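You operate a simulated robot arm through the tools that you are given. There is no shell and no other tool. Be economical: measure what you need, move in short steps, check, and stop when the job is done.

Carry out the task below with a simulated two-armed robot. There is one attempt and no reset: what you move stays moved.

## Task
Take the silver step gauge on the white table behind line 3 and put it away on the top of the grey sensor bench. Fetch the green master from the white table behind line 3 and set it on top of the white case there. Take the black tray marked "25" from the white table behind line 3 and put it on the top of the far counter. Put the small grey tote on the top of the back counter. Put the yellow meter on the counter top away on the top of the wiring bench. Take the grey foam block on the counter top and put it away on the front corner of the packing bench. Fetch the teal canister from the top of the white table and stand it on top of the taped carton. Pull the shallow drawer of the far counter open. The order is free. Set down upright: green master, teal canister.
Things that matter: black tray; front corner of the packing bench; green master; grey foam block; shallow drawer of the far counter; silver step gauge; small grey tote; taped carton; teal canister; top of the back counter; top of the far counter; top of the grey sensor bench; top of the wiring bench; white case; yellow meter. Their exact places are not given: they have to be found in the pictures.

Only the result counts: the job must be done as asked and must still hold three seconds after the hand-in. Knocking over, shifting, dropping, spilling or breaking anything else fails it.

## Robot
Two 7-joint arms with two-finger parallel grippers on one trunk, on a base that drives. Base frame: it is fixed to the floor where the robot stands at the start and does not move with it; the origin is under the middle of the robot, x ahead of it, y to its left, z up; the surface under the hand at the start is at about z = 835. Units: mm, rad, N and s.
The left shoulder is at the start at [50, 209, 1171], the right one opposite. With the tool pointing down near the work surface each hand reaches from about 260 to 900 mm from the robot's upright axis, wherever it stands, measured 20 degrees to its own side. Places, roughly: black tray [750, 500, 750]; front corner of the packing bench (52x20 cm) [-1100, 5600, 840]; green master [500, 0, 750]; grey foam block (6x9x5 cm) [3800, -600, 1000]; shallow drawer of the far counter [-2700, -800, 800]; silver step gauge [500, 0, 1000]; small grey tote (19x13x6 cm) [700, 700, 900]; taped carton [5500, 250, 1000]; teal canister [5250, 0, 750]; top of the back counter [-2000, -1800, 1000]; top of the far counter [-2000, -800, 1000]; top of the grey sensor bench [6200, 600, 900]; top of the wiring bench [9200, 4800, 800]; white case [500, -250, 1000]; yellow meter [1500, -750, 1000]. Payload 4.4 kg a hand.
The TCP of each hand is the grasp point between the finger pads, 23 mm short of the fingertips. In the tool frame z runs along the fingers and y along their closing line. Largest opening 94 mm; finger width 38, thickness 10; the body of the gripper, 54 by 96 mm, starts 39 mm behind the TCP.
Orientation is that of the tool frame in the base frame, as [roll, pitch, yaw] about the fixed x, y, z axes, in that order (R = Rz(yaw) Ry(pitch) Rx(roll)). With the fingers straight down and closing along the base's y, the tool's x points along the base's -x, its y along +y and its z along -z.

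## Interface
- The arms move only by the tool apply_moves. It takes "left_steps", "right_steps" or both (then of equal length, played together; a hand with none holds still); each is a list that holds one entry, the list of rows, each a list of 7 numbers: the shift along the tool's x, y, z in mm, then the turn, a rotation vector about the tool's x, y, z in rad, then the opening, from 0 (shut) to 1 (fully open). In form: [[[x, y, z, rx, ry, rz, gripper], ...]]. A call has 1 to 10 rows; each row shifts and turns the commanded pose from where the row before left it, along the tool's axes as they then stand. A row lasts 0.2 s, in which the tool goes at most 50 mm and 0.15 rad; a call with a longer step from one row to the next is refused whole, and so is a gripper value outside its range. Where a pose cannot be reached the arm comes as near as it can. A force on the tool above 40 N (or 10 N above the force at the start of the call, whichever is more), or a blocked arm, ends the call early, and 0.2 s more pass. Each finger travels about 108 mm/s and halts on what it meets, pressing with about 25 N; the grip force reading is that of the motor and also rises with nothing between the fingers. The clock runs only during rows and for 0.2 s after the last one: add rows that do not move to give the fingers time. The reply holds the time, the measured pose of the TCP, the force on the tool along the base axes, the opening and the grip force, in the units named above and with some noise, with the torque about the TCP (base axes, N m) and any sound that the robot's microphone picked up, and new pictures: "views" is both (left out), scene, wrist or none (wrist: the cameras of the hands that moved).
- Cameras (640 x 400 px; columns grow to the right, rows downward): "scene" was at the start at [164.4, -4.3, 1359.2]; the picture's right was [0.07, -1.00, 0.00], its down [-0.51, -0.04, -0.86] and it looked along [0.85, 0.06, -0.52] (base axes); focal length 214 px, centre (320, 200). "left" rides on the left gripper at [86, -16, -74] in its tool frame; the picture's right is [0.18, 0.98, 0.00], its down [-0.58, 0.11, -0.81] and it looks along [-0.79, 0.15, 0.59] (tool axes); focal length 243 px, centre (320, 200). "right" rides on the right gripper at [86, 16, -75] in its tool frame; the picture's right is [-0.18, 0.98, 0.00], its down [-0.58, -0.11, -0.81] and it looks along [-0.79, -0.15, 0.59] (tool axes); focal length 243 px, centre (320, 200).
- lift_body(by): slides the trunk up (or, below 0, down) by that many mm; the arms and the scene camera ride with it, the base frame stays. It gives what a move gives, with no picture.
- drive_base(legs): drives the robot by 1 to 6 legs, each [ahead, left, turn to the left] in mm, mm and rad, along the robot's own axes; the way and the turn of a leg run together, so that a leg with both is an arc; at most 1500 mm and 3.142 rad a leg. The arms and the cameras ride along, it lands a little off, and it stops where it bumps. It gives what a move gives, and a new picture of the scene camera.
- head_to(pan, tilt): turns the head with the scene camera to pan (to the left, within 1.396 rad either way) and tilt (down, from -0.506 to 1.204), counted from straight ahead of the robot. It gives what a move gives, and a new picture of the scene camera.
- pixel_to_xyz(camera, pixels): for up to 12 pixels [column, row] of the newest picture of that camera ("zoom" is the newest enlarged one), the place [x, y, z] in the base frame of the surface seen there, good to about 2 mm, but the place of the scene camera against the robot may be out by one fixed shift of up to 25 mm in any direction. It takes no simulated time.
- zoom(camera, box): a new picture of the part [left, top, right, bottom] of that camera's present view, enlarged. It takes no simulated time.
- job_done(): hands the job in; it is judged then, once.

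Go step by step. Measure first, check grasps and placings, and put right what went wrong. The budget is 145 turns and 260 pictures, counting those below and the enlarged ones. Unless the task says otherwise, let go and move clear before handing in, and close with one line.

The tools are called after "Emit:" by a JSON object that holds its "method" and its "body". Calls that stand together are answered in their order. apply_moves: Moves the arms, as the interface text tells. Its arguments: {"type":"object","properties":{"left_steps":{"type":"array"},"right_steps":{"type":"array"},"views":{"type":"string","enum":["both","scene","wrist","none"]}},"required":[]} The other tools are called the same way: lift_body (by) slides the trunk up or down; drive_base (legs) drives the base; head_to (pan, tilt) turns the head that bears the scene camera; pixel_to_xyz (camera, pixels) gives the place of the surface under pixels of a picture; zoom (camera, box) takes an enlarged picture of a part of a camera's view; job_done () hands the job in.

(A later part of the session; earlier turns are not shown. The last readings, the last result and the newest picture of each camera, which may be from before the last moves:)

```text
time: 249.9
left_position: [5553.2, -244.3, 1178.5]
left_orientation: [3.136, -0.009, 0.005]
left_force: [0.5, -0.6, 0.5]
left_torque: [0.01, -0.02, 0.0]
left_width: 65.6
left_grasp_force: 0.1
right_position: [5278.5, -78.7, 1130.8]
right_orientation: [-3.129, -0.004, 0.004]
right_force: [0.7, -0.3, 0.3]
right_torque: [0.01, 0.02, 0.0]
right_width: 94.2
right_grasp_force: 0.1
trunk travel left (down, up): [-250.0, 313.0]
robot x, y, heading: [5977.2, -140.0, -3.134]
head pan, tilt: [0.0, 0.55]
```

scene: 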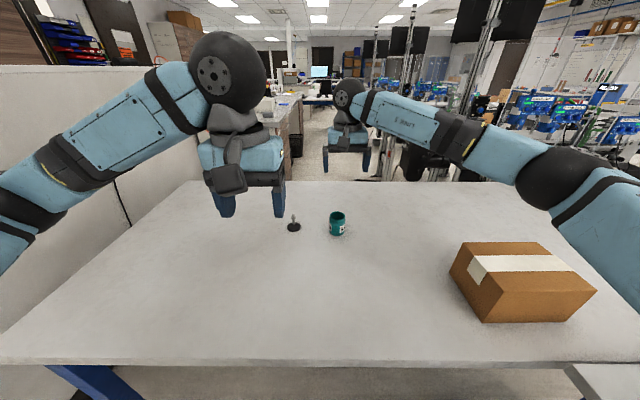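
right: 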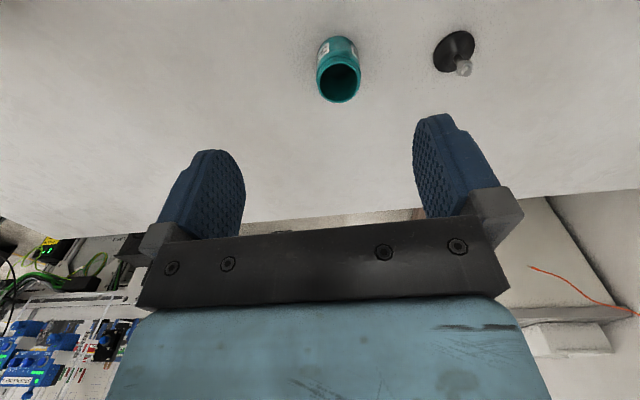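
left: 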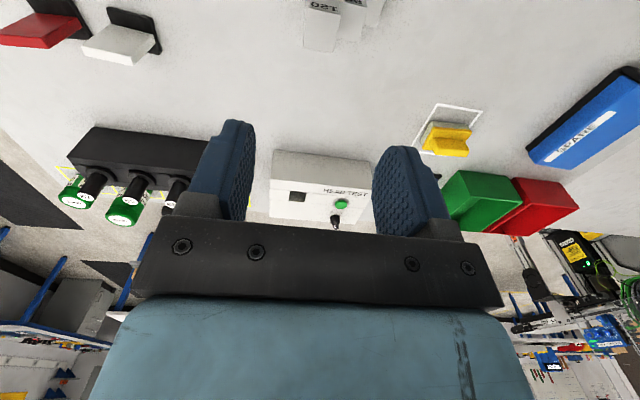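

Emit:
{"method": "pixel_to_xyz", "body": {"camera": "right", "pixels": [[318, 80], [360, 76], [338, 63], [342, 101], [340, 82], [300, 120], [465, 68]]}}

Emit:
{"method": "zoom", "body": {"camera": "right", "box": [280, 20, 400, 120]}}

```text
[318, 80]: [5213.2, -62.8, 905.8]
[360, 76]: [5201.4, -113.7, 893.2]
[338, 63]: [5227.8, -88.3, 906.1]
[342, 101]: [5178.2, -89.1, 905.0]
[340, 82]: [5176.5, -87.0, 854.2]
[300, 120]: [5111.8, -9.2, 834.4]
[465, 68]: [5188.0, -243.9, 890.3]
```

```text
4.00 times, centred on (340, 70) of right
```

zoom: 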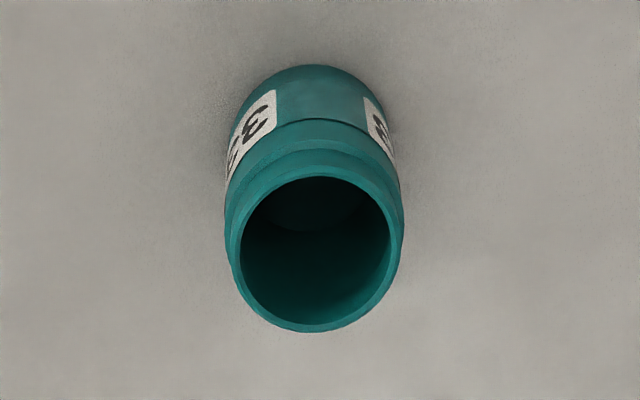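

Canister centre (5203,−88), top 906. Descend to TCP z 875.

Emit:
{"method": "apply_moves", "body": {"right_steps": [[[-38, 4.6, 0, 0, 0, 0, 1], [-38, 4.7, 0, 0, 0, 0, 1], [0, 0, 50, 0, 0, 0, 1], [0, 0, 50, 0, 0, 0, 1], [0, 0, 50, 0, 0, 0, 1], [0, 0, 50, 0, 0, 0, 1], [0, 0, 40, 0, 0, 0, 1], [0, 0, 16, 0, 0, 0, 1], [0, 0, 0, 0, 0, 0, 1]]], "views": "wrist"}}

```text
time: 251.9
left_position: [5552.8, -244.1, 1178.8]
left_orientation: [3.135, -0.009, 0.006]
left_force: [0.2, -0.2, 0.8]
left_torque: [-0.03, -0.04, 0.01]
left_width: 65.5
left_grasp_force: 0.2
right_position: [5202.6, -83.4, 873.5]
right_orientation: [-3.132, -0.004, 0.001]
right_force: [0.0, -0.4, -1.3]
right_torque: [-0.03, 0.03, 0.03]
right_width: 93.7
right_grasp_force: 0.0
trunk travel left (down, up): [-250.0, 313.0]
robot x, y, heading: [5977.4, -142.2, -3.134]
head pan, tilt: [0.0, 0.55]
```

right: 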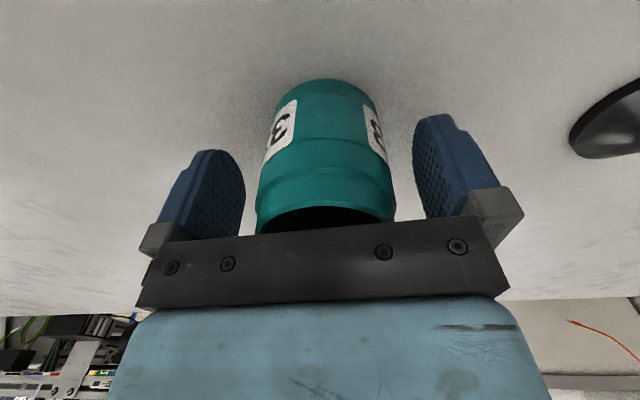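

Close, lift 200, then move toward the carton.

Emit:
{"method": "apply_moves", "body": {"right_steps": [[[0, 4, 0, 0, 0, 0, 1], [0, 0, 0, 0, 0, 0, 0], [0, 0, 0, 0, 0, 0, 0], [0, 0, 0, 0, 0, 0, 0], [0, 0, -20, 0, 0, 0, 0], [0, 0, -50, 0, 0, 0, 0], [0, 0, -50, 0, 0, 0, 0], [0, 0, -50, 0, 0, 0, 0], [0, 0, -50, 0, 0, 0, 0], [25, -37, 0, 0, 0, 0, 0]]], "views": "none"}}

Emit:
{"method": "apply_moves", "body": {"right_steps": [[[25, -37.6, 0, 0, 0, 0, 0], [25, -37.6, 0, 0, 0, 0, 0], [25, -37.6, 0, 0, 0, 0, 0], [25, -37.6, 0, 0, 0, 0, 0], [25, -37.6, 0, 0, 0, 0, 0], [25, -37.6, 0, 0, 0, 0, 0], [25, -37.6, 0, 0, 0, 0, 0], [25, -37.6, 0, 0, 0, 0, 0], [25, -37.6, 0, 0, 0, 0, 0], [25, -37.6, 0, 0, 0, 0, 0]]], "views": "both"}}

```text
time: 254.1
left_position: [5553.3, -238.9, 1179.6]
left_orientation: [3.131, -0.01, 0.005]
left_force: [0.4, 1.0, -0.6]
left_torque: [-0.01, -0.01, -0.01]
left_width: 65.8
left_grasp_force: 0.1
right_position: [5226.5, -47.7, 1093.7]
right_orientation: [-3.133, -0.005, 0.002]
right_force: [1.1, 0.8, -0.4]
right_torque: [-0.04, 0.0, 0.01]
right_width: 56.3
right_grasp_force: 25.0
trunk travel left (down, up): [-250.0, 313.0]
robot x, y, heading: [5980.4, -141.9, -3.139]
head pan, tilt: [0.0, 0.55]
```

```text
time: 256.3
left_position: [5553.4, -242.1, 1179.3]
left_orientation: [3.132, -0.007, 0.004]
left_force: [-0.6, 0.3, 0.2]
left_torque: [-0.01, 0.01, 0.01]
left_width: 65.9
left_grasp_force: 0.1
right_position: [5477.7, 324.5, 1100.1]
right_orientation: [-3.132, -0.003, 0.003]
right_force: [0.0, 0.4, -0.8]
right_torque: [-0.03, -0.01, 0.01]
right_width: 56.1
right_grasp_force: 25.2
trunk travel left (down, up): [-250.0, 313.0]
robot x, y, heading: [5979.7, -145.0, -3.133]
head pan, tilt: [0.0, 0.55]
```

scene: 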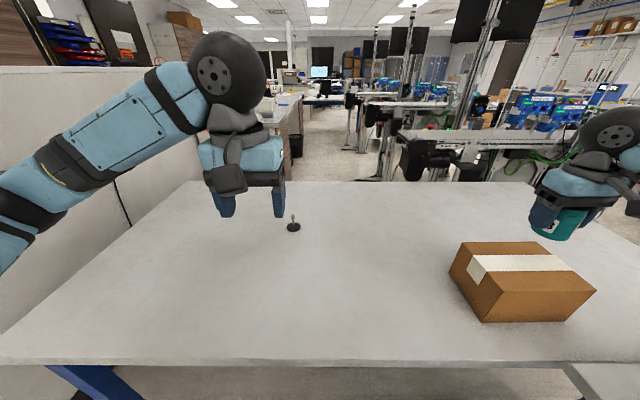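
right: 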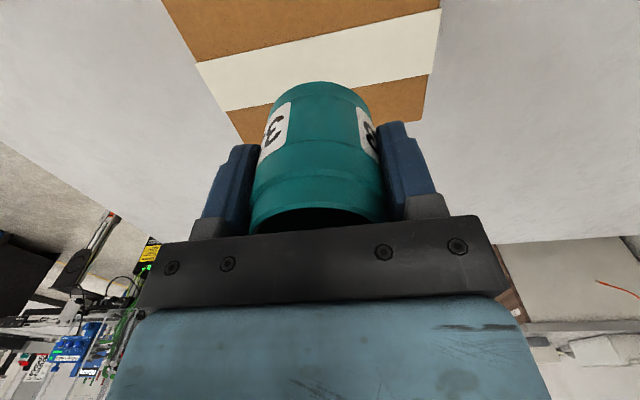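

Check the carton's top edges in the wrist view.

Emit:
{"method": "pixel_to_xyz", "body": {"camera": "right", "pixels": [[230, 70], [195, 60], [440, 30], [425, 115], [300, 45], [240, 135], [170, 10], [420, 100]]}}

```text
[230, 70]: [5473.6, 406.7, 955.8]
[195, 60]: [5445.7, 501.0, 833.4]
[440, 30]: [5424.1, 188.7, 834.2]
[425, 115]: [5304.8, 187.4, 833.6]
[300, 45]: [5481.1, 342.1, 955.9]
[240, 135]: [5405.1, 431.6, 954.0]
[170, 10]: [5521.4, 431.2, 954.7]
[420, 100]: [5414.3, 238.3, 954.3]
```

Centre ≈ (5478,334), top 955. Lower 106 and release.

Emit:
{"method": "apply_moves", "body": {"right_steps": [[[0, -8, 40, 0, 0, 0, 0], [0, 0, 40, 0, 0, 0, 0], [0, 0, 16, 0, 0, 0, 0], [0, 0, 6, 0, 0, 0, 0], [0, 0, 4, 0, 0, 0, 0], [0, 0, 0, 0, 0, 0, 0]]], "views": "wrist"}}

```text
time: 257.7
left_position: [5552.9, -242.3, 1178.6]
left_orientation: [3.133, -0.01, 0.005]
left_force: [0.3, 0.0, 0.4]
left_torque: [-0.01, 0.01, -0.01]
left_width: 66.0
left_grasp_force: 0.1
right_position: [5476.7, 334.2, 993.7]
right_orientation: [-3.134, -0.001, 0.002]
right_force: [0.0, 0.5, 1.1]
right_torque: [0.0, 0.01, 0.05]
right_width: 56.3
right_grasp_force: 25.1
trunk travel left (down, up): [-250.0, 313.0]
robot x, y, heading: [5976.8, -143.7, -3.134]
head pan, tilt: [0.0, 0.55]
```

right: 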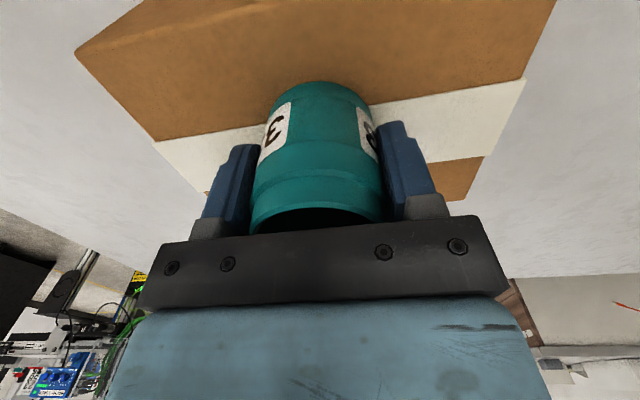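

Contact is light (force changed sign). Release and rise.

Emit:
{"method": "apply_moves", "body": {"right_steps": [[[0, 0, 0, 0, 0, 0, 0.7], [0, 0, 0, 0, 0, 0, 1], [0, 0, 0, 0, 0, 0, 1], [0, 0, -30, 0, 0, 0, 1], [0, 0, -50, 0, 0, 0, 1], [0, 0, -50, 0, 0, 0, 1], [0, 0, -50, 0, 0, 0, 1], [20, 40, -20, 0, 0, 0, 1], [20, 40, 0, 0, 0, 0, 1], [20, 40, 0, 0, 0, 0, 1]]], "views": "both"}}

```text
time: 259.9
left_position: [5551.8, -243.3, 1178.7]
left_orientation: [3.135, -0.009, 0.006]
left_force: [0.5, 0.2, -0.2]
left_torque: [-0.01, 0.01, 0.0]
left_width: 65.9
left_grasp_force: 0.0
right_position: [5537.5, 210.3, 1193.4]
right_orientation: [-3.131, -0.007, 0.002]
right_force: [0.0, -0.4, 0.6]
right_torque: [0.0, 0.01, 0.01]
right_width: 93.7
right_grasp_force: 0.2
trunk travel left (down, up): [-250.0, 313.0]
robot x, y, heading: [5977.4, -138.0, -3.138]
head pan, tilt: [0.0, 0.55]
```

scene: 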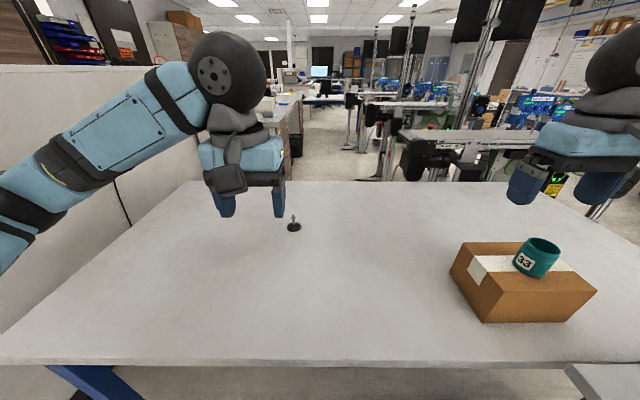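
right: 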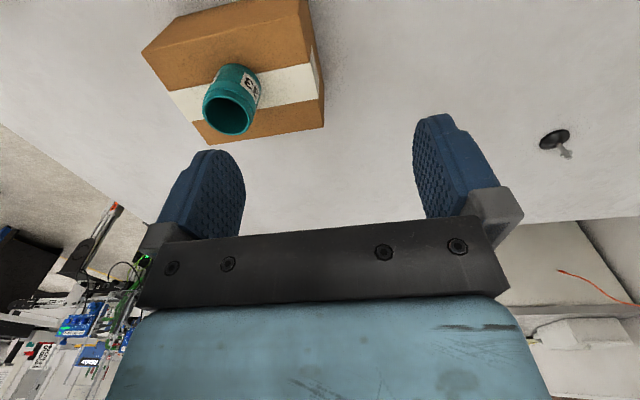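

Canister stands on the carton. Now survey routes into the counter aisle: measure table far edge, line ends, counter.

Emit:
{"method": "pixel_to_xyz", "body": {"camera": "scene", "pixels": [[320, 183], [200, 183], [530, 186], [600, 225], [385, 172], [430, 172], [500, 178], [350, 150], [320, 160], [290, 120], [300, 100], [560, 190]]}}

Emit:
{"method": "zoom", "body": {"camera": "scene", "box": [240, 60, 440, 200]}}

Emit:
{"method": "head_to", "body": {"pan": -0.9, "tilt": 0.4}}

```text
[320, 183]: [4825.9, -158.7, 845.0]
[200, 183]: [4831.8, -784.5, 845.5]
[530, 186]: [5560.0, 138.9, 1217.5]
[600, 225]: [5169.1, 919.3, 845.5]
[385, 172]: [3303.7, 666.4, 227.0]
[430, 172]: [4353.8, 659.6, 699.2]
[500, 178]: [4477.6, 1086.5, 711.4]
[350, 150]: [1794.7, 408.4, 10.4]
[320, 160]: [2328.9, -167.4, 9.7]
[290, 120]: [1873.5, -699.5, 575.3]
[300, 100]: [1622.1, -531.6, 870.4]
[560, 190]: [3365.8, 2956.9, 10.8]
```

```text
2.86 times, centred on (340, 130) of scene
```

zoom: 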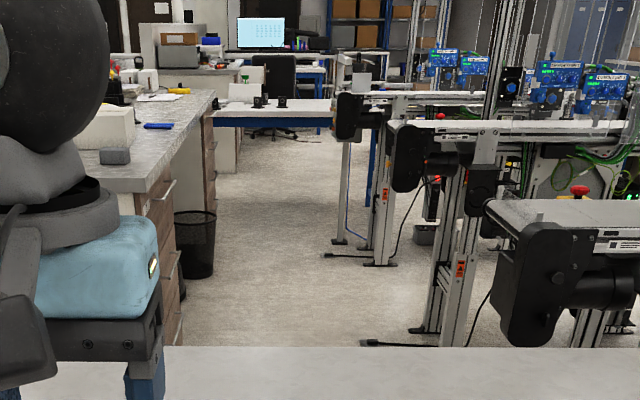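

```text
time: 261.1
left_position: [5552.3, -243.7, 1179.1]
left_orientation: [3.134, -0.009, 0.004]
left_force: [0.2, 0.1, -0.2]
left_torque: [-0.01, 0.02, 0.0]
left_width: 65.9
left_grasp_force: 0.0
right_position: [5536.5, 211.5, 1194.6]
right_orientation: [-3.129, -0.007, 0.001]
right_force: [0.1, 0.6, 0.3]
right_torque: [0.03, 0.01, 0.01]
right_width: 94.0
right_grasp_force: 0.0
trunk travel left (down, up): [-250.0, 313.0]
robot x, y, heading: [5978.8, -141.5, -3.134]
head pan, tilt: [-0.901, 0.4]
```

scene: 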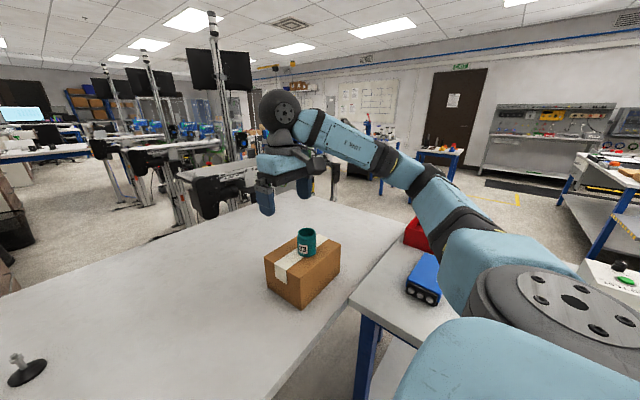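

The lines run along y with ends near y≈400–660; the table B blocks this end, so I must find an entry from the north. Back away east and turn to face north.

Emit:
{"method": "drive_base", "body": {"legs": [[-1300, 0, 0], [0, 0, -1.57]]}}

Emit:
{"method": "head_to", "body": {"pan": 0.2, "tilt": 0.3}}

```text
time: 271.4
left_position: [7169.8, 295.2, 1178.4]
left_orientation: [3.135, -0.009, -1.556]
left_force: [1.2, -0.2, -0.3]
left_torque: [0.03, 0.02, -0.01]
left_width: 65.8
left_grasp_force: 0.1
right_position: [7624.7, 314.1, 1194.4]
right_orientation: [-3.131, -0.003, -1.56]
right_force: [-0.1, 0.9, -0.6]
right_torque: [0.02, 0.02, 0.02]
right_width: 94.1
right_grasp_force: 0.1
trunk travel left (down, up): [-250.0, 313.0]
robot x, y, heading: [7275.0, -133.2, 1.584]
head pan, tilt: [-0.901, 0.4]
```

scene: 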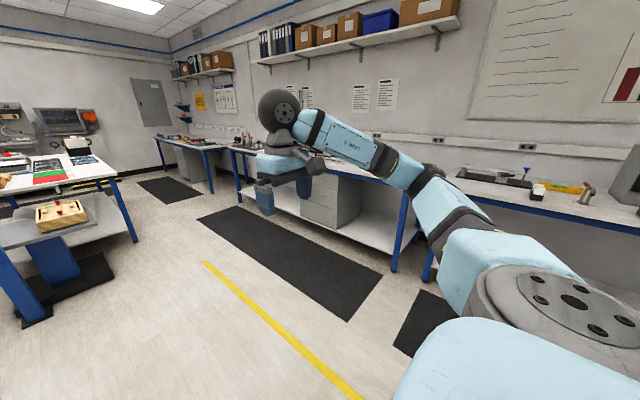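

```text
time: 272.8
left_position: [7169.7, 294.8, 1179.1]
left_orientation: [3.136, -0.009, -1.556]
left_force: [0.8, 0.4, 0.0]
left_torque: [0.0, -0.01, 0.0]
left_width: 65.8
left_grasp_force: 0.0
right_position: [7623.7, 315.5, 1195.0]
right_orientation: [-3.131, -0.004, -1.56]
right_force: [-0.9, -0.6, 0.5]
right_torque: [0.0, 0.01, -0.01]
right_width: 94.1
right_grasp_force: 0.1
trunk travel left (down, up): [-250.0, 313.0]
robot x, y, heading: [7276.1, -126.2, 1.585]
head pan, tilt: [0.201, 0.3]
```

scene: 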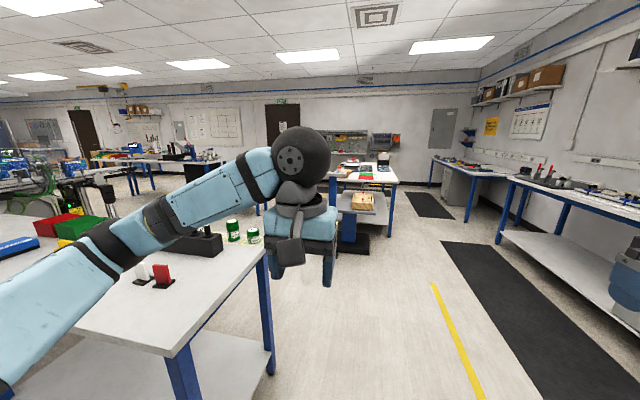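

Emit:
{"method": "pixel_to_xyz", "body": {"camera": "scene", "pixels": [[397, 183], [388, 235], [370, 245], [335, 180], [265, 258], [265, 240], [130, 190], [220, 160], [150, 165], [430, 160], [470, 175], [245, 200]]}}

Emit:
{"method": "zoom", "body": {"camera": "scene", "box": [60, 100, 340, 260]}}

```text
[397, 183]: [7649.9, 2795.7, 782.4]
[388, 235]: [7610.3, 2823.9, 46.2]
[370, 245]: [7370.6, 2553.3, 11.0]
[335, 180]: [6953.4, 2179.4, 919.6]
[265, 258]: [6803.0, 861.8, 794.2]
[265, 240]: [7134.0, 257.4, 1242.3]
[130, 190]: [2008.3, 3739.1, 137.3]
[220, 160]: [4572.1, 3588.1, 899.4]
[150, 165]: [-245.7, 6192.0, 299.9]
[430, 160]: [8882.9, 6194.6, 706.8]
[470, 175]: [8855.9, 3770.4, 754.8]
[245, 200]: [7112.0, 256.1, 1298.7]
```

```text
2.29 times, centred on (200, 180) of scene
```

zoom: 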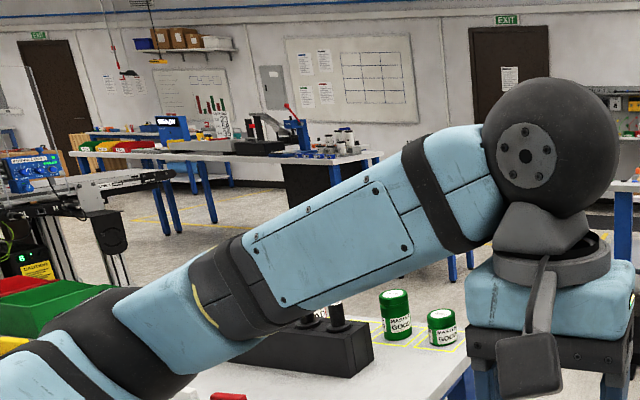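

There's a passage along y≈1400 between the sensor bench (to y 870) and the lift table (from y≈2100). Go there and turn west.

Emit:
{"method": "drive_base", "body": {"legs": [[1490, 0, -0.014], [0, 0, 1.57], [900, 0, 0]]}}

Emit:
{"method": "head_to", "body": {"pan": 0.0, "tilt": 0.35}}

```text
time: 288.3
left_position: [5943.1, 1248.6, 1180.3]
left_orientation: [3.134, -0.008, 0.009]
left_force: [-0.5, -1.1, 0.6]
left_torque: [0.07, 0.0, 0.0]
left_width: 65.7
left_grasp_force: 0.0
right_position: [5925.7, 1703.6, 1194.3]
right_orientation: [-3.133, -0.006, 0.003]
right_force: [0.3, 0.1, -0.5]
right_torque: [-0.01, -0.01, 0.02]
right_width: 94.1
right_grasp_force: 0.1
trunk travel left (down, up): [-250.0, 313.0]
robot x, y, heading: [6367.7, 1351.1, -3.131]
head pan, tilt: [0.201, 0.3]
```

scene: 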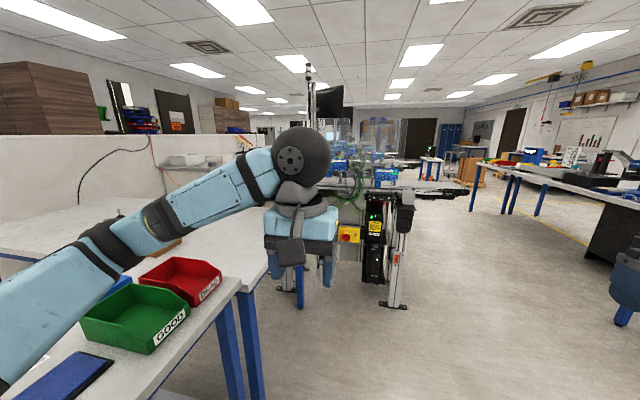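

```text
time: 289.0
left_position: [5942.4, 1248.9, 1178.5]
left_orientation: [3.135, -0.01, 0.007]
left_force: [-1.1, 0.2, -0.9]
left_torque: [0.03, -0.01, 0.0]
left_width: 65.8
left_grasp_force: 0.1
right_position: [5926.5, 1703.6, 1192.9]
right_orientation: [-3.13, -0.003, 0.005]
right_force: [-0.1, 0.1, -0.1]
right_torque: [0.03, 0.0, 0.0]
right_width: 93.8
right_grasp_force: 0.1
trunk travel left (down, up): [-250.0, 313.0]
robot x, y, heading: [6366.9, 1351.4, -3.129]
head pan, tilt: [0.0, 0.351]
```

scene: 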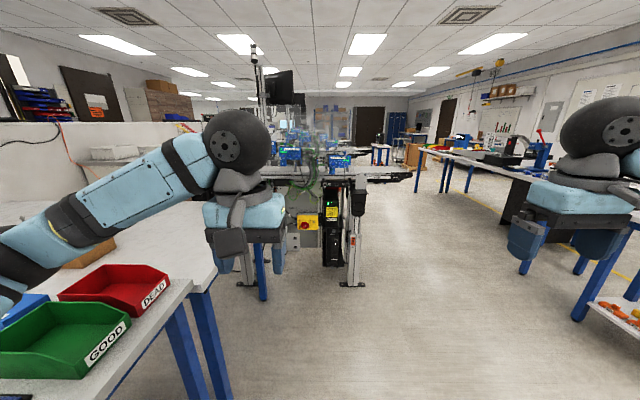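

Emit:
{"method": "pixel_to_xyz", "body": {"camera": "scene", "pixels": [[350, 285], [330, 262], [410, 177], [245, 280], [265, 298], [200, 285], [420, 195], [440, 190], [540, 250], [580, 265], [390, 230]]}}

Emit:
{"method": "zoom", "body": {"camera": "scene", "box": [240, 100, 460, 300]}}

```text
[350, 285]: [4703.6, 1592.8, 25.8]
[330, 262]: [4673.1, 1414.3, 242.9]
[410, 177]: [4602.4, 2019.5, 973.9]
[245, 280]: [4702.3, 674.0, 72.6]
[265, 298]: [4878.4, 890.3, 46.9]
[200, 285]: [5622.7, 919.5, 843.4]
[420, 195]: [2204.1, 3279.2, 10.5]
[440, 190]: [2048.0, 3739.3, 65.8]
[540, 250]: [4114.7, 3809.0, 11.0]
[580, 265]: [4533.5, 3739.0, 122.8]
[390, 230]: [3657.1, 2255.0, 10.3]
```

```text
2.00 times, centred on (350, 200) of scene
```

zoom: 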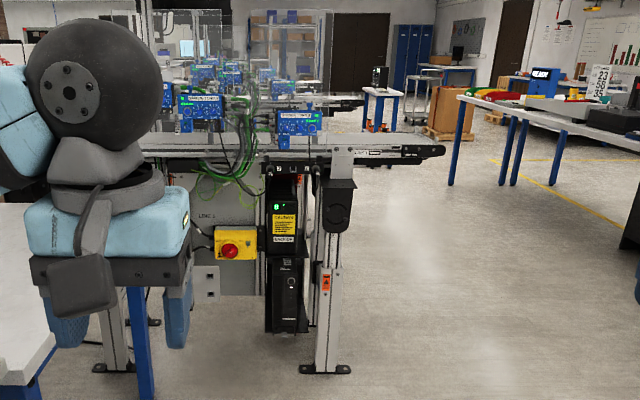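

Line 1 occupies x 4350–4700, y 650–2020; a main aisle runs north of it. Drive to about (3900,2350) and look south between lines.

Emit:
{"method": "drive_base", "body": {"legs": [[700, -900, 0], [1300, -80, 0], [450, 0, 0]]}}

Emit:
{"method": "head_to", "body": {"pan": 1.2, "tilt": 0.35}}

```text
time: 305.7
left_position: [3470.2, 2189.6, 1178.0]
left_orientation: [3.134, -0.01, 0.016]
left_force: [0.1, 0.2, 0.5]
left_torque: [-0.03, 0.0, -0.02]
left_width: 66.1
left_grasp_force: 0.0
right_position: [3451.6, 2643.7, 1193.8]
right_orientation: [-3.13, -0.006, 0.013]
right_force: [-0.8, 0.2, 0.0]
right_torque: [0.03, 0.01, 0.02]
right_width: 93.9
right_grasp_force: 0.1
trunk travel left (down, up): [-250.0, 313.0]
robot x, y, heading: [3900.6, 2293.8, -3.131]
head pan, tilt: [0.0, 0.351]
```

scene: 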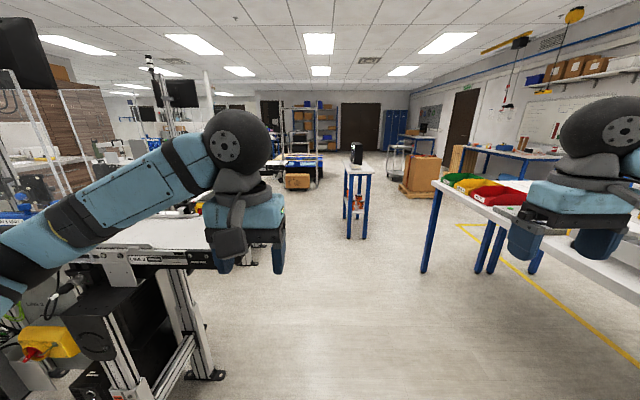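

```text
time: 307.1
left_position: [3472.4, 2189.0, 1179.8]
left_orientation: [3.137, -0.008, 0.016]
left_force: [0.3, -0.1, 0.4]
left_torque: [-0.01, -0.03, 0.02]
left_width: 65.7
left_grasp_force: 0.0
right_position: [3451.5, 2643.5, 1194.9]
right_orientation: [-3.13, -0.003, 0.013]
right_force: [-0.4, -1.1, 0.2]
right_torque: [0.01, 0.0, 0.02]
right_width: 94.3
right_grasp_force: 0.0
trunk travel left (down, up): [-250.0, 313.0]
robot x, y, heading: [3897.7, 2296.9, -3.13]
head pan, tilt: [1.201, 0.351]
```

scene: 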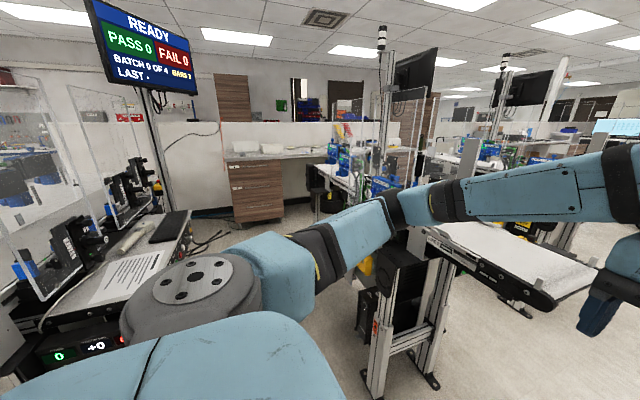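

Emit:
{"method": "pixel_to_xyz", "body": {"camera": "scene", "pixels": [[375, 398], [430, 380], [360, 280], [190, 215], [165, 240], [315, 200], [245, 225], [210, 240], [90, 280], [330, 190], [420, 235], [300, 205]]}}

Emit:
{"method": "zoom", "body": {"camera": "scene", "box": [120, 100, 440, 300]}}

```text
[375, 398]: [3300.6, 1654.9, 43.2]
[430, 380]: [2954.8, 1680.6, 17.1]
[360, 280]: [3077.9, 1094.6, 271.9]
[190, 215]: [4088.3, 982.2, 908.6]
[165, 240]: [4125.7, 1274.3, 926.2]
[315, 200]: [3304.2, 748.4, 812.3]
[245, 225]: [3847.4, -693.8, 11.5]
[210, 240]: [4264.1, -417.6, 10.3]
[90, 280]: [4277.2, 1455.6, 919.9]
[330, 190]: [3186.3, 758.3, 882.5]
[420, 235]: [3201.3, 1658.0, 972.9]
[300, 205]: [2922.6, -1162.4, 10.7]
```

```text
2.00 times, centred on (280, 200) of scene
```

zoom: 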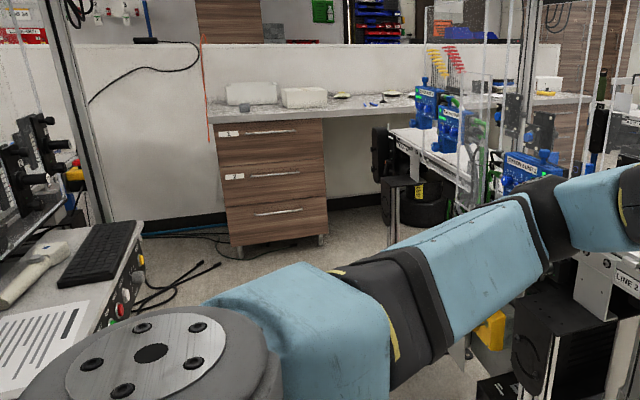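

Lane between line 1 (x≥4088) and line 2 (x≤3304) is ~780 mm wide and leads to the counter with the foam block. I go to its mouth, extend the arms forward to be slim, and look.

Emit:
{"method": "drive_base", "body": {"legs": [[200, -80, 0], [0, 0, 1.56]]}}

Emit:
{"method": "apply_moves", "body": {"left_steps": [[[-40, 0, -20, 0, 0, 0, 0.7], [-40, 0, -20, 0, 0, 0, 0.7], [-40, 0, -20, 0, 0, 0, 0.7], [-40, 0, -20, 0, 0, 0, 0.7], [-40, 0, -20, 0, 0, 0, 0.7], [-40, 5, -10, 0, 0, 0, 0.7], [-40, 5, 0, 0, 0, 0, 0.7]]], "right_steps": [[[-40, 29, -20, 0, 0, 0, 0.7], [-40, 29, -20, 0, 0, 0, 0.7], [-40, 29, -20, 0, 0, 0, 0.7], [-40, 29, -20, 0, 0, 0, 0.7], [-40, 29, -20, 0, 0, 0, 0.7], [-40, 29, -10, 0, 0, 0, 0.7], [-40, 29, 0, 0, 0, 0, 0.7]]], "views": "none"}}

Emit:
{"method": "head_to", "body": {"pan": 0.0, "tilt": 0.4}}

```text
time: 312.6
left_position: [3797.5, 1946.7, 1179.5]
left_orientation: [3.134, -0.009, 1.571]
left_force: [-0.5, 0.5, -0.1]
left_torque: [0.01, 0.0, 0.01]
left_width: 65.7
left_grasp_force: 0.0
right_position: [3340.8, 1933.2, 1193.6]
right_orientation: [-3.132, -0.002, 1.568]
right_force: [0.0, -0.1, 0.0]
right_torque: [-0.01, -0.02, 0.01]
right_width: 93.9
right_grasp_force: 0.0
trunk travel left (down, up): [-250.0, 313.0]
robot x, y, heading: [3694.8, 2371.2, -1.573]
head pan, tilt: [1.201, 0.351]
```

scene: 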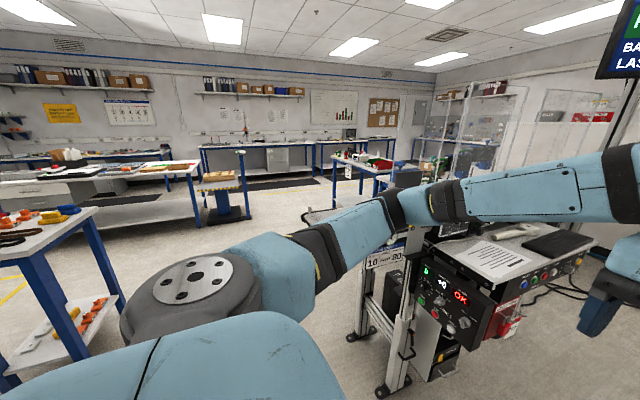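

```text
refused: row 1 steps farther than a row can; nothing moved
```

```text
time: 314.0
left_position: [3797.0, 1946.1, 1179.0]
left_orientation: [3.134, -0.009, 1.571]
left_force: [-0.1, -0.8, 1.1]
left_torque: [-0.03, -0.02, 0.02]
left_width: 65.7
left_grasp_force: 0.0
right_position: [3341.5, 1933.6, 1194.0]
right_orientation: [-3.132, -0.004, 1.567]
right_force: [-0.6, -0.5, 0.6]
right_torque: [-0.01, -0.03, 0.02]
right_width: 93.7
right_grasp_force: 0.0
trunk travel left (down, up): [-250.0, 313.0]
robot x, y, heading: [3695.0, 2370.9, -1.573]
head pan, tilt: [0.0, 0.4]
```

scene: 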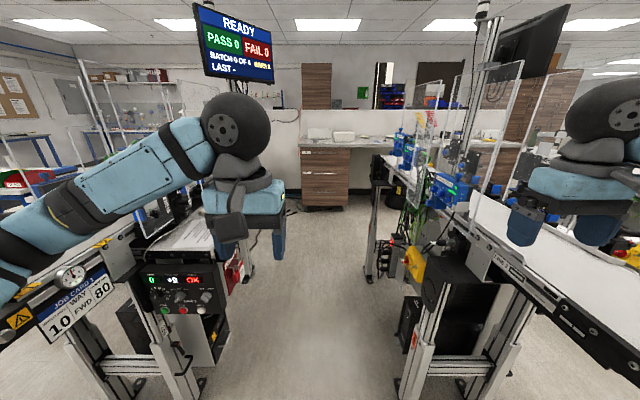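

Measure the lane sides.

Emit:
{"method": "pixel_to_xyz", "body": {"camera": "scene", "pixels": [[225, 280], [240, 265], [200, 385], [400, 390], [425, 260], [370, 275], [375, 190], [480, 100], [505, 150], [243, 85], [420, 130], [160, 80]]}}

Emit:
{"method": "apply_moves", "body": {"left_steps": [[[-40, 0, -20, 0, 0, 0, 0.7], [-40, 0, -20, 0, 0, 0, 0.7], [-40, 0, -20, 0, 0, 0, 0.7], [-40, 0, -20, 0, 0, 0, 0.7], [-40, 0, -20, 0, 0, 0, 0.7], [-40, 5, -10, 0, 0, 0, 0.7], [-40, 5, 0, 0, 0, 0, 0.7], [0, 0, 0, 0, 0, 0, 0.7]]], "right_steps": [[[-36, 27, -20, 0, 0, 0, 0.7], [-36, 27, -20, 0, 0, 0, 0.7], [-36, 27, -20, 0, 0, 0, 0.7], [-36, 27, -20, 0, 0, 0, 0.7], [-36, 27, -20, 0, 0, 0, 0.7], [-36, 27, -10, 0, 0, 0, 0.7], [-36, 27, 0, 0, 0, 0, 0.7], [-30, 27, 0, 0, 0, 0, 0.7]]], "views": "scene"}}

```text
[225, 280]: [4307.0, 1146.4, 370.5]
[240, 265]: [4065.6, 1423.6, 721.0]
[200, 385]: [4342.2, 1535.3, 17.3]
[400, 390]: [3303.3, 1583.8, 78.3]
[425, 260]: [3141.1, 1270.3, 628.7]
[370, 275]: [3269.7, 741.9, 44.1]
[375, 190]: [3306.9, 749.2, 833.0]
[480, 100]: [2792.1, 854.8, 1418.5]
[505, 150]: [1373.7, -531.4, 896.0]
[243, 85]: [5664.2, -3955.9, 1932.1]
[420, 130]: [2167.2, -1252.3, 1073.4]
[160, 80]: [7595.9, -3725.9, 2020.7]
```

```text
time: 315.8
left_position: [3807.1, 1664.7, 1287.0]
left_orientation: [3.137, -0.009, 1.574]
left_force: [-0.1, -0.1, -0.1]
left_torque: [-0.01, 0.04, 0.03]
left_width: 65.8
left_grasp_force: 0.1
right_position: [3561.2, 1649.1, 1300.8]
right_orientation: [-3.131, -0.003, 1.569]
right_force: [0.1, 0.3, -0.2]
right_torque: [0.01, 0.01, 0.02]
right_width: 65.8
right_grasp_force: 0.0
trunk travel left (down, up): [-250.0, 313.0]
robot x, y, heading: [3698.6, 2374.9, -1.566]
head pan, tilt: [0.0, 0.4]
```

scene: 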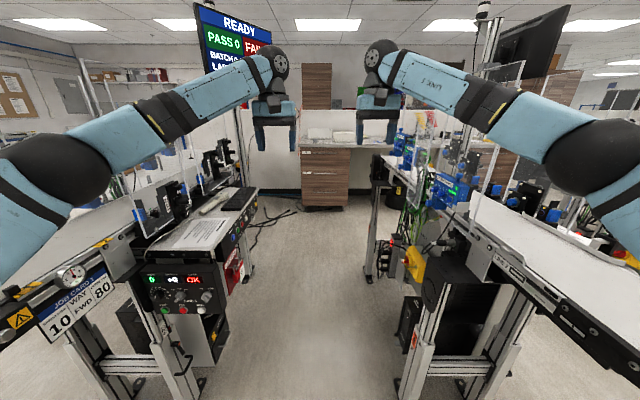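

Emit:
{"method": "pixel_to_xyz", "body": {"camera": "scene", "pixels": [[60, 180], [110, 160], [20, 220], [580, 160], [540, 140], [620, 200], [150, 215], [190, 175], [510, 190], [545, 195]]}}

```text
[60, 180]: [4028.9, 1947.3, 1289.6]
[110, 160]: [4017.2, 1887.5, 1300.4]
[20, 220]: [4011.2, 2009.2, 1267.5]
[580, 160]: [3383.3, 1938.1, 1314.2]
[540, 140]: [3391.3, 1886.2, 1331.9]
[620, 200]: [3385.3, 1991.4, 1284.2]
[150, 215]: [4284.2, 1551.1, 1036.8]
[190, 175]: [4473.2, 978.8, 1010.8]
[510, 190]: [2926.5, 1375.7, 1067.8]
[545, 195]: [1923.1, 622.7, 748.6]
```

Elbows (±~400 at z≈1290) pass above; the base has 3307–4065 at low height. Drive slowly down the lane in short legs.

Emit:
{"method": "drive_base", "body": {"legs": [[0, -12, -0.005], [600, 0, 0]]}}

Emit:
{"method": "drive_base", "body": {"legs": [[600, 0, 0]]}}

```text
time: 319.7
left_position: [3799.9, 1066.8, 1288.8]
left_orientation: [3.137, -0.005, 1.572]
left_force: [-0.2, -0.2, 0.7]
left_torque: [0.0, 0.0, 0.01]
left_width: 65.7
left_grasp_force: 0.2
right_position: [3556.8, 1051.7, 1302.6]
right_orientation: [-3.125, 0.001, 1.576]
right_force: [-1.1, -0.4, -0.3]
right_torque: [0.01, 0.01, -0.01]
right_width: 65.9
right_grasp_force: 0.0
trunk travel left (down, up): [-250.0, 313.0]
robot x, y, heading: [3682.7, 1773.3, -1.569]
head pan, tilt: [0.0, 0.4]
stopped in leg 2: the robot was blocked; the commanded pose is now the measured one
```

scene: 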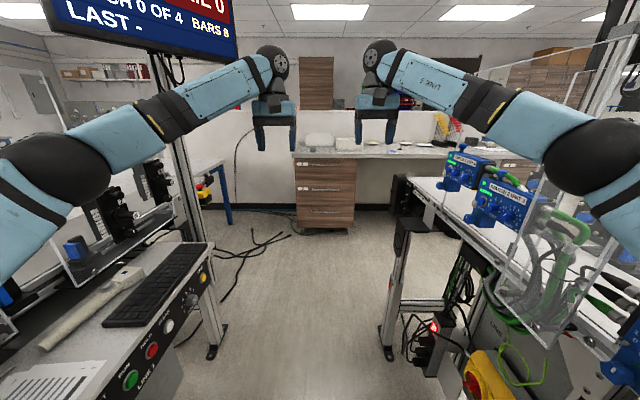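

```text
time: 323.1
left_position: [3801.4, 462.6, 1286.7]
left_orientation: [3.133, -0.007, 1.581]
left_force: [-0.8, 0.7, 0.1]
left_torque: [0.01, 0.01, 0.01]
left_width: 65.9
left_grasp_force: 0.1
right_position: [3557.8, 444.8, 1300.7]
right_orientation: [-3.131, -0.002, 1.577]
right_force: [-0.3, 0.7, 0.5]
right_torque: [-0.07, -0.01, 0.0]
right_width: 65.8
right_grasp_force: 0.1
trunk travel left (down, up): [-250.0, 313.0]
robot x, y, heading: [3688.2, 1170.5, -1.57]
head pan, tilt: [0.0, 0.4]
```

scene: 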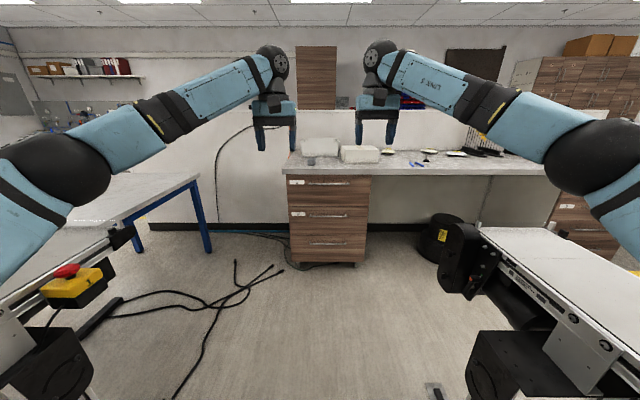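

Now in the open bay. Cables lie to the left, so I shift a bit right while driving ahead toward the counter.

Emit:
{"method": "drive_base", "body": {"legs": [[500, -60, 0], [550, -30, 0]]}}

Emit:
{"method": "head_to", "body": {"pan": 0.1, "tilt": 0.6}}

```text
time: 326.1
left_position: [3743.4, -35.0, 1286.7]
left_orientation: [3.132, -0.01, 1.569]
left_force: [-0.4, -0.1, -0.2]
left_torque: [0.05, -0.02, -0.03]
left_width: 65.8
left_grasp_force: 0.1
right_position: [3499.2, -48.9, 1300.2]
right_orientation: [-3.131, -0.005, 1.566]
right_force: [-0.6, 0.7, 0.0]
right_torque: [0.02, -0.01, 0.04]
right_width: 65.9
right_grasp_force: 0.0
trunk travel left (down, up): [-250.0, 313.0]
robot x, y, heading: [3636.2, 677.2, -1.577]
head pan, tilt: [0.0, 0.4]
stopped in leg 1: the robot was blocked; the commanded pose is now the measured one
```

scene: 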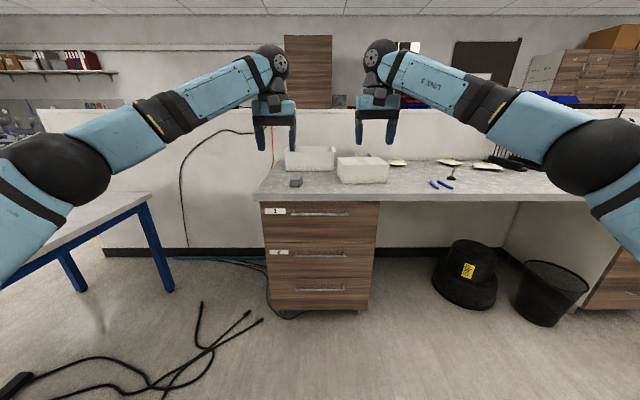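

```text
time: 326.9
left_position: [3743.7, -32.9, 1286.7]
left_orientation: [3.134, -0.007, 1.57]
left_force: [0.2, -0.6, 0.2]
left_torque: [0.0, -0.01, 0.01]
left_width: 65.8
left_grasp_force: 0.0
right_position: [3498.8, -47.7, 1301.6]
right_orientation: [-3.131, -0.005, 1.564]
right_force: [-0.9, 0.0, -0.1]
right_torque: [0.02, 0.01, 0.01]
right_width: 65.9
right_grasp_force: 0.2
trunk travel left (down, up): [-250.0, 313.0]
robot x, y, heading: [3638.9, 672.7, -1.575]
head pan, tilt: [0.099, 0.6]
```

scene: 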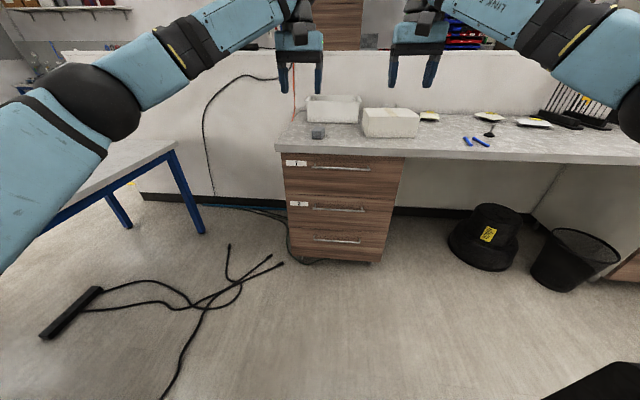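

Measure the foam block (318,133), the cables and the bins before proceeding.

Emit:
{"method": "pixel_to_xyz", "body": {"camera": "scene", "pixels": [[318, 133], [318, 128], [283, 263], [235, 248], [200, 310], [275, 300], [340, 150], [390, 120], [335, 105], [600, 380], [480, 205], [170, 398]]}}

Emit:
{"method": "zoom", "body": {"camera": "scene", "box": [260, 80, 460, 200]}}

```text
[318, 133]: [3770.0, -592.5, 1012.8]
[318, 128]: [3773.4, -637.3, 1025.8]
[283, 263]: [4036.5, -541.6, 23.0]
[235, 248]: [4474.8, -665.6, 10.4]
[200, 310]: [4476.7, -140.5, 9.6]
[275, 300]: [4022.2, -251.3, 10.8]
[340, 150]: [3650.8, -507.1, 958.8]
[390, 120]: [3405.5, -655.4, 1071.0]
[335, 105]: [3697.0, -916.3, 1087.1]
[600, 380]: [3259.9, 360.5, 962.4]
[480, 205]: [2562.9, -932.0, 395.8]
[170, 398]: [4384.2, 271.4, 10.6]
```

```text
3.20 times, centred on (360, 140) of scene
```

zoom: 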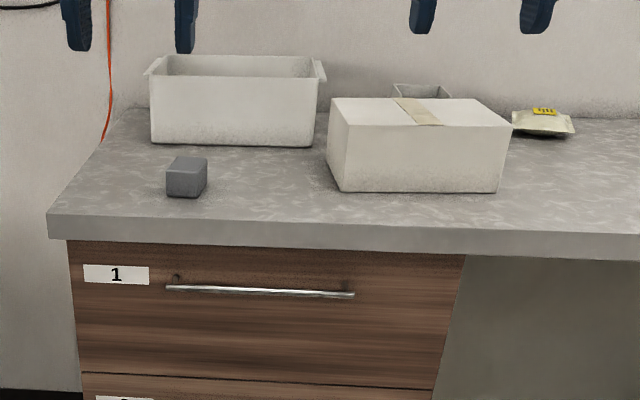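

Foam block ≈ (3770,−610), top ≈1015. Drive left 50 and ahead 600.

Emit:
{"method": "drive_base", "body": {"legs": [[0, 50, 0], [590, 0, 0.003]]}}

Emit:
{"method": "zoom", "body": {"camera": "left", "box": [0, 0, 640, 400]}}

```text
time: 330.9
left_position: [3791.1, -620.5, 1288.5]
left_orientation: [3.131, -0.006, 1.568]
left_force: [0.7, -0.8, 0.0]
left_torque: [0.0, -0.01, 0.02]
left_width: 65.7
left_grasp_force: 0.1
right_position: [3546.8, -635.2, 1300.8]
right_orientation: [-3.129, -0.002, 1.568]
right_force: [0.8, -0.3, -0.2]
right_torque: [0.01, 0.0, -0.02]
right_width: 65.7
right_grasp_force: 0.0
trunk travel left (down, up): [-250.0, 313.0]
robot x, y, heading: [3686.8, 86.7, -1.581]
head pan, tilt: [0.099, 0.6]
```

scene: 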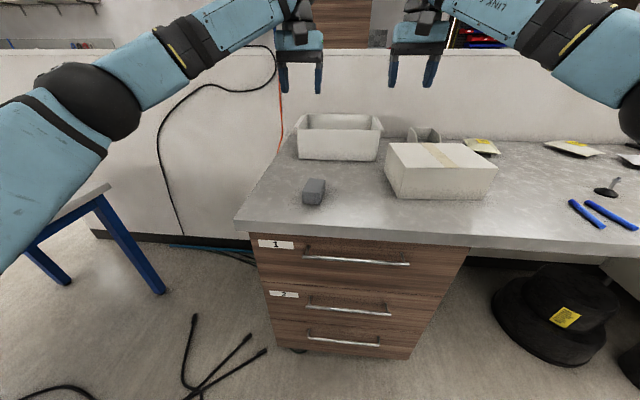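

```text
1.00 times, centred on (320, 200) of left (not enlarged: the box is as wide or as high as the picture)
```

zoom: 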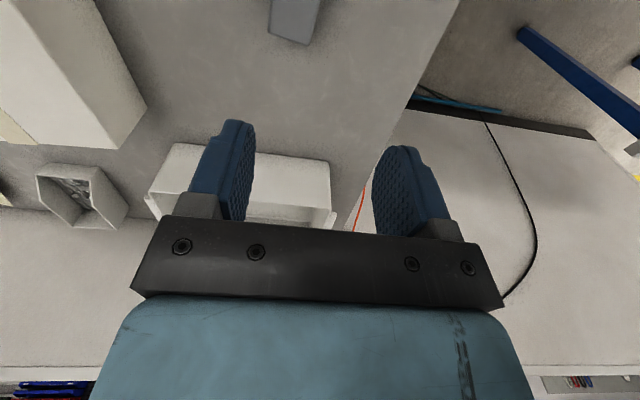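

Bring the left hand back 80 and lower, to see the block.

Emit:
{"method": "apply_moves", "body": {"left_steps": [[[30, 0, 35, 0, 0, 0, 1], [30, 0, 35, 0, 0, 0, 1], [30, 0, 35, 0, 0, 0, 1]]], "views": "wrist"}}

Emit:
{"method": "zoom", "body": {"camera": "left", "box": [220, 0, 420, 125]}}

```text
time: 331.7
left_position: [3792.0, -531.0, 1183.2]
left_orientation: [3.134, -0.007, 1.569]
left_force: [-0.4, -0.1, -0.8]
left_torque: [0.01, 0.03, -0.04]
left_width: 93.8
left_grasp_force: 0.1
right_position: [3547.8, -635.5, 1301.2]
right_orientation: [-3.129, -0.004, 1.568]
right_force: [0.2, -0.3, 0.8]
right_torque: [0.0, 0.0, 0.01]
right_width: 65.7
right_grasp_force: 0.1
trunk travel left (down, up): [-250.0, 313.0]
robot x, y, heading: [3687.6, 86.8, -1.572]
head pan, tilt: [0.099, 0.6]
```

left: 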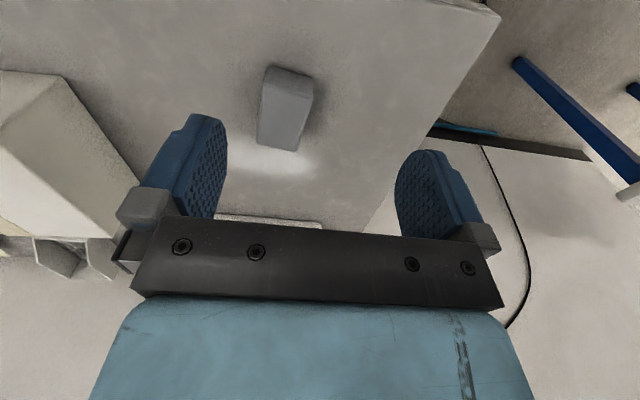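

```text
3.20 times, centred on (320, 62) of left
```

zoom: 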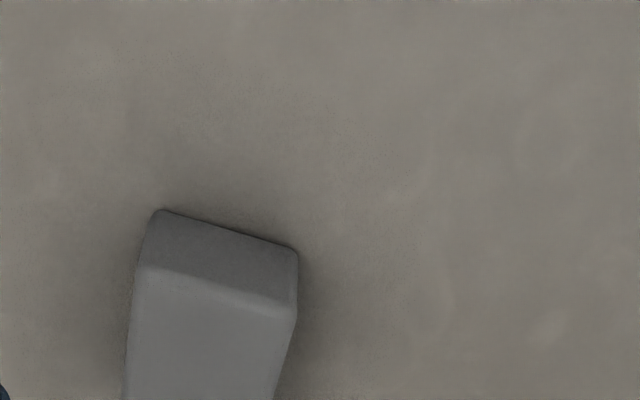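

Emit:
{"method": "pixel_to_xyz", "body": {"camera": "left", "pixels": [[268, 86], [308, 98], [261, 142], [297, 148], [283, 115], [285, 80], [330, 150], [230, 120]]}}

```text
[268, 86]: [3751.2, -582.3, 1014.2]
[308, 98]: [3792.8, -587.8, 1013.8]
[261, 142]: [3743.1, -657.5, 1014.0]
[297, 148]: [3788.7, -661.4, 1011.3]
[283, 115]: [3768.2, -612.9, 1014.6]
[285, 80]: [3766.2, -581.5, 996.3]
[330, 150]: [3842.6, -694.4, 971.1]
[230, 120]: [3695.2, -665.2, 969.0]
```

Block centre (3768,−621), top 1014. Descend around it.

Emit:
{"method": "apply_moves", "body": {"left_steps": [[[-45, -12, 0, 0, 0, 0, 1], [-45, -12, 0, 0, 0, 0, 1], [0, 0, 50, 0, 0, 0, 1], [0, 0, 50, 0, 0, 0, 1], [0, 0, 45, 0, 0, 0, 1], [0, 0, 25, 0, 0, 0, 1], [0, 0, 13, 0, 0, 0, 1], [0, 0, 0, 0, 0, 0, 1]]], "views": "wrist"}}

```text
time: 333.5
left_position: [3769.1, -619.8, 1000.0]
left_orientation: [3.134, -0.007, 1.566]
left_force: [0.4, 0.2, 0.1]
left_torque: [0.03, -0.01, 0.03]
left_width: 94.1
left_grasp_force: 0.0
right_position: [3546.4, -634.6, 1300.3]
right_orientation: [-3.132, -0.004, 1.567]
right_force: [-0.5, -0.2, -0.4]
right_torque: [0.01, 0.01, 0.05]
right_width: 65.8
right_grasp_force: 0.3
trunk travel left (down, up): [-250.0, 313.0]
robot x, y, heading: [3688.8, 86.2, -1.573]
head pan, tilt: [0.099, 0.6]
```

left: 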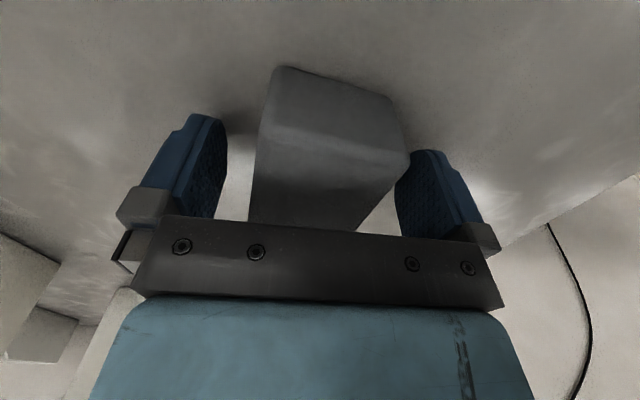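

Block is between the fingers. Close and lift.

Emit:
{"method": "apply_moves", "body": {"left_steps": [[[0, 6, 0, 0, 0, 0, 1], [0, 0, 0, 0, 0, 0, 0], [0, 0, 0, 0, 0, 0, 0], [0, 0, 0, 0, 0, 0, 0], [0, 0, 0, 0, 0, 0, 0], [0, 0, -30, 0, 0, 0, 0], [0, 0, -50, 0, 0, 0, 0], [0, 0, -50, 0, 0, 0, 0], [0, 0, -50, 0, 0, 0, 0], [10, 0, -40, 0, 0, 0, 0]]], "views": "wrist"}}

```text
time: 335.7
left_position: [3772.1, -609.7, 1221.0]
left_orientation: [3.132, -0.006, 1.567]
left_force: [0.0, 0.0, -0.7]
left_torque: [-0.02, 0.01, 0.01]
left_width: 54.9
left_grasp_force: 25.5
right_position: [3546.2, -633.2, 1301.7]
right_orientation: [-3.13, -0.003, 1.568]
right_force: [-0.1, -0.6, -0.7]
right_torque: [-0.03, 0.0, 0.02]
right_width: 65.9
right_grasp_force: 0.0
trunk travel left (down, up): [-250.0, 313.0]
robot x, y, heading: [3687.2, 86.3, -1.569]
head pan, tilt: [0.099, 0.6]
```

left: 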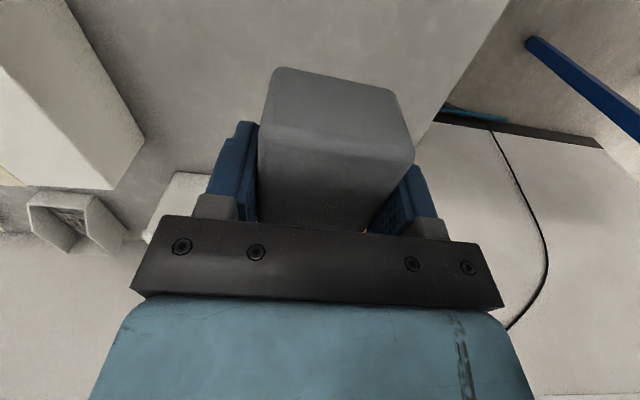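

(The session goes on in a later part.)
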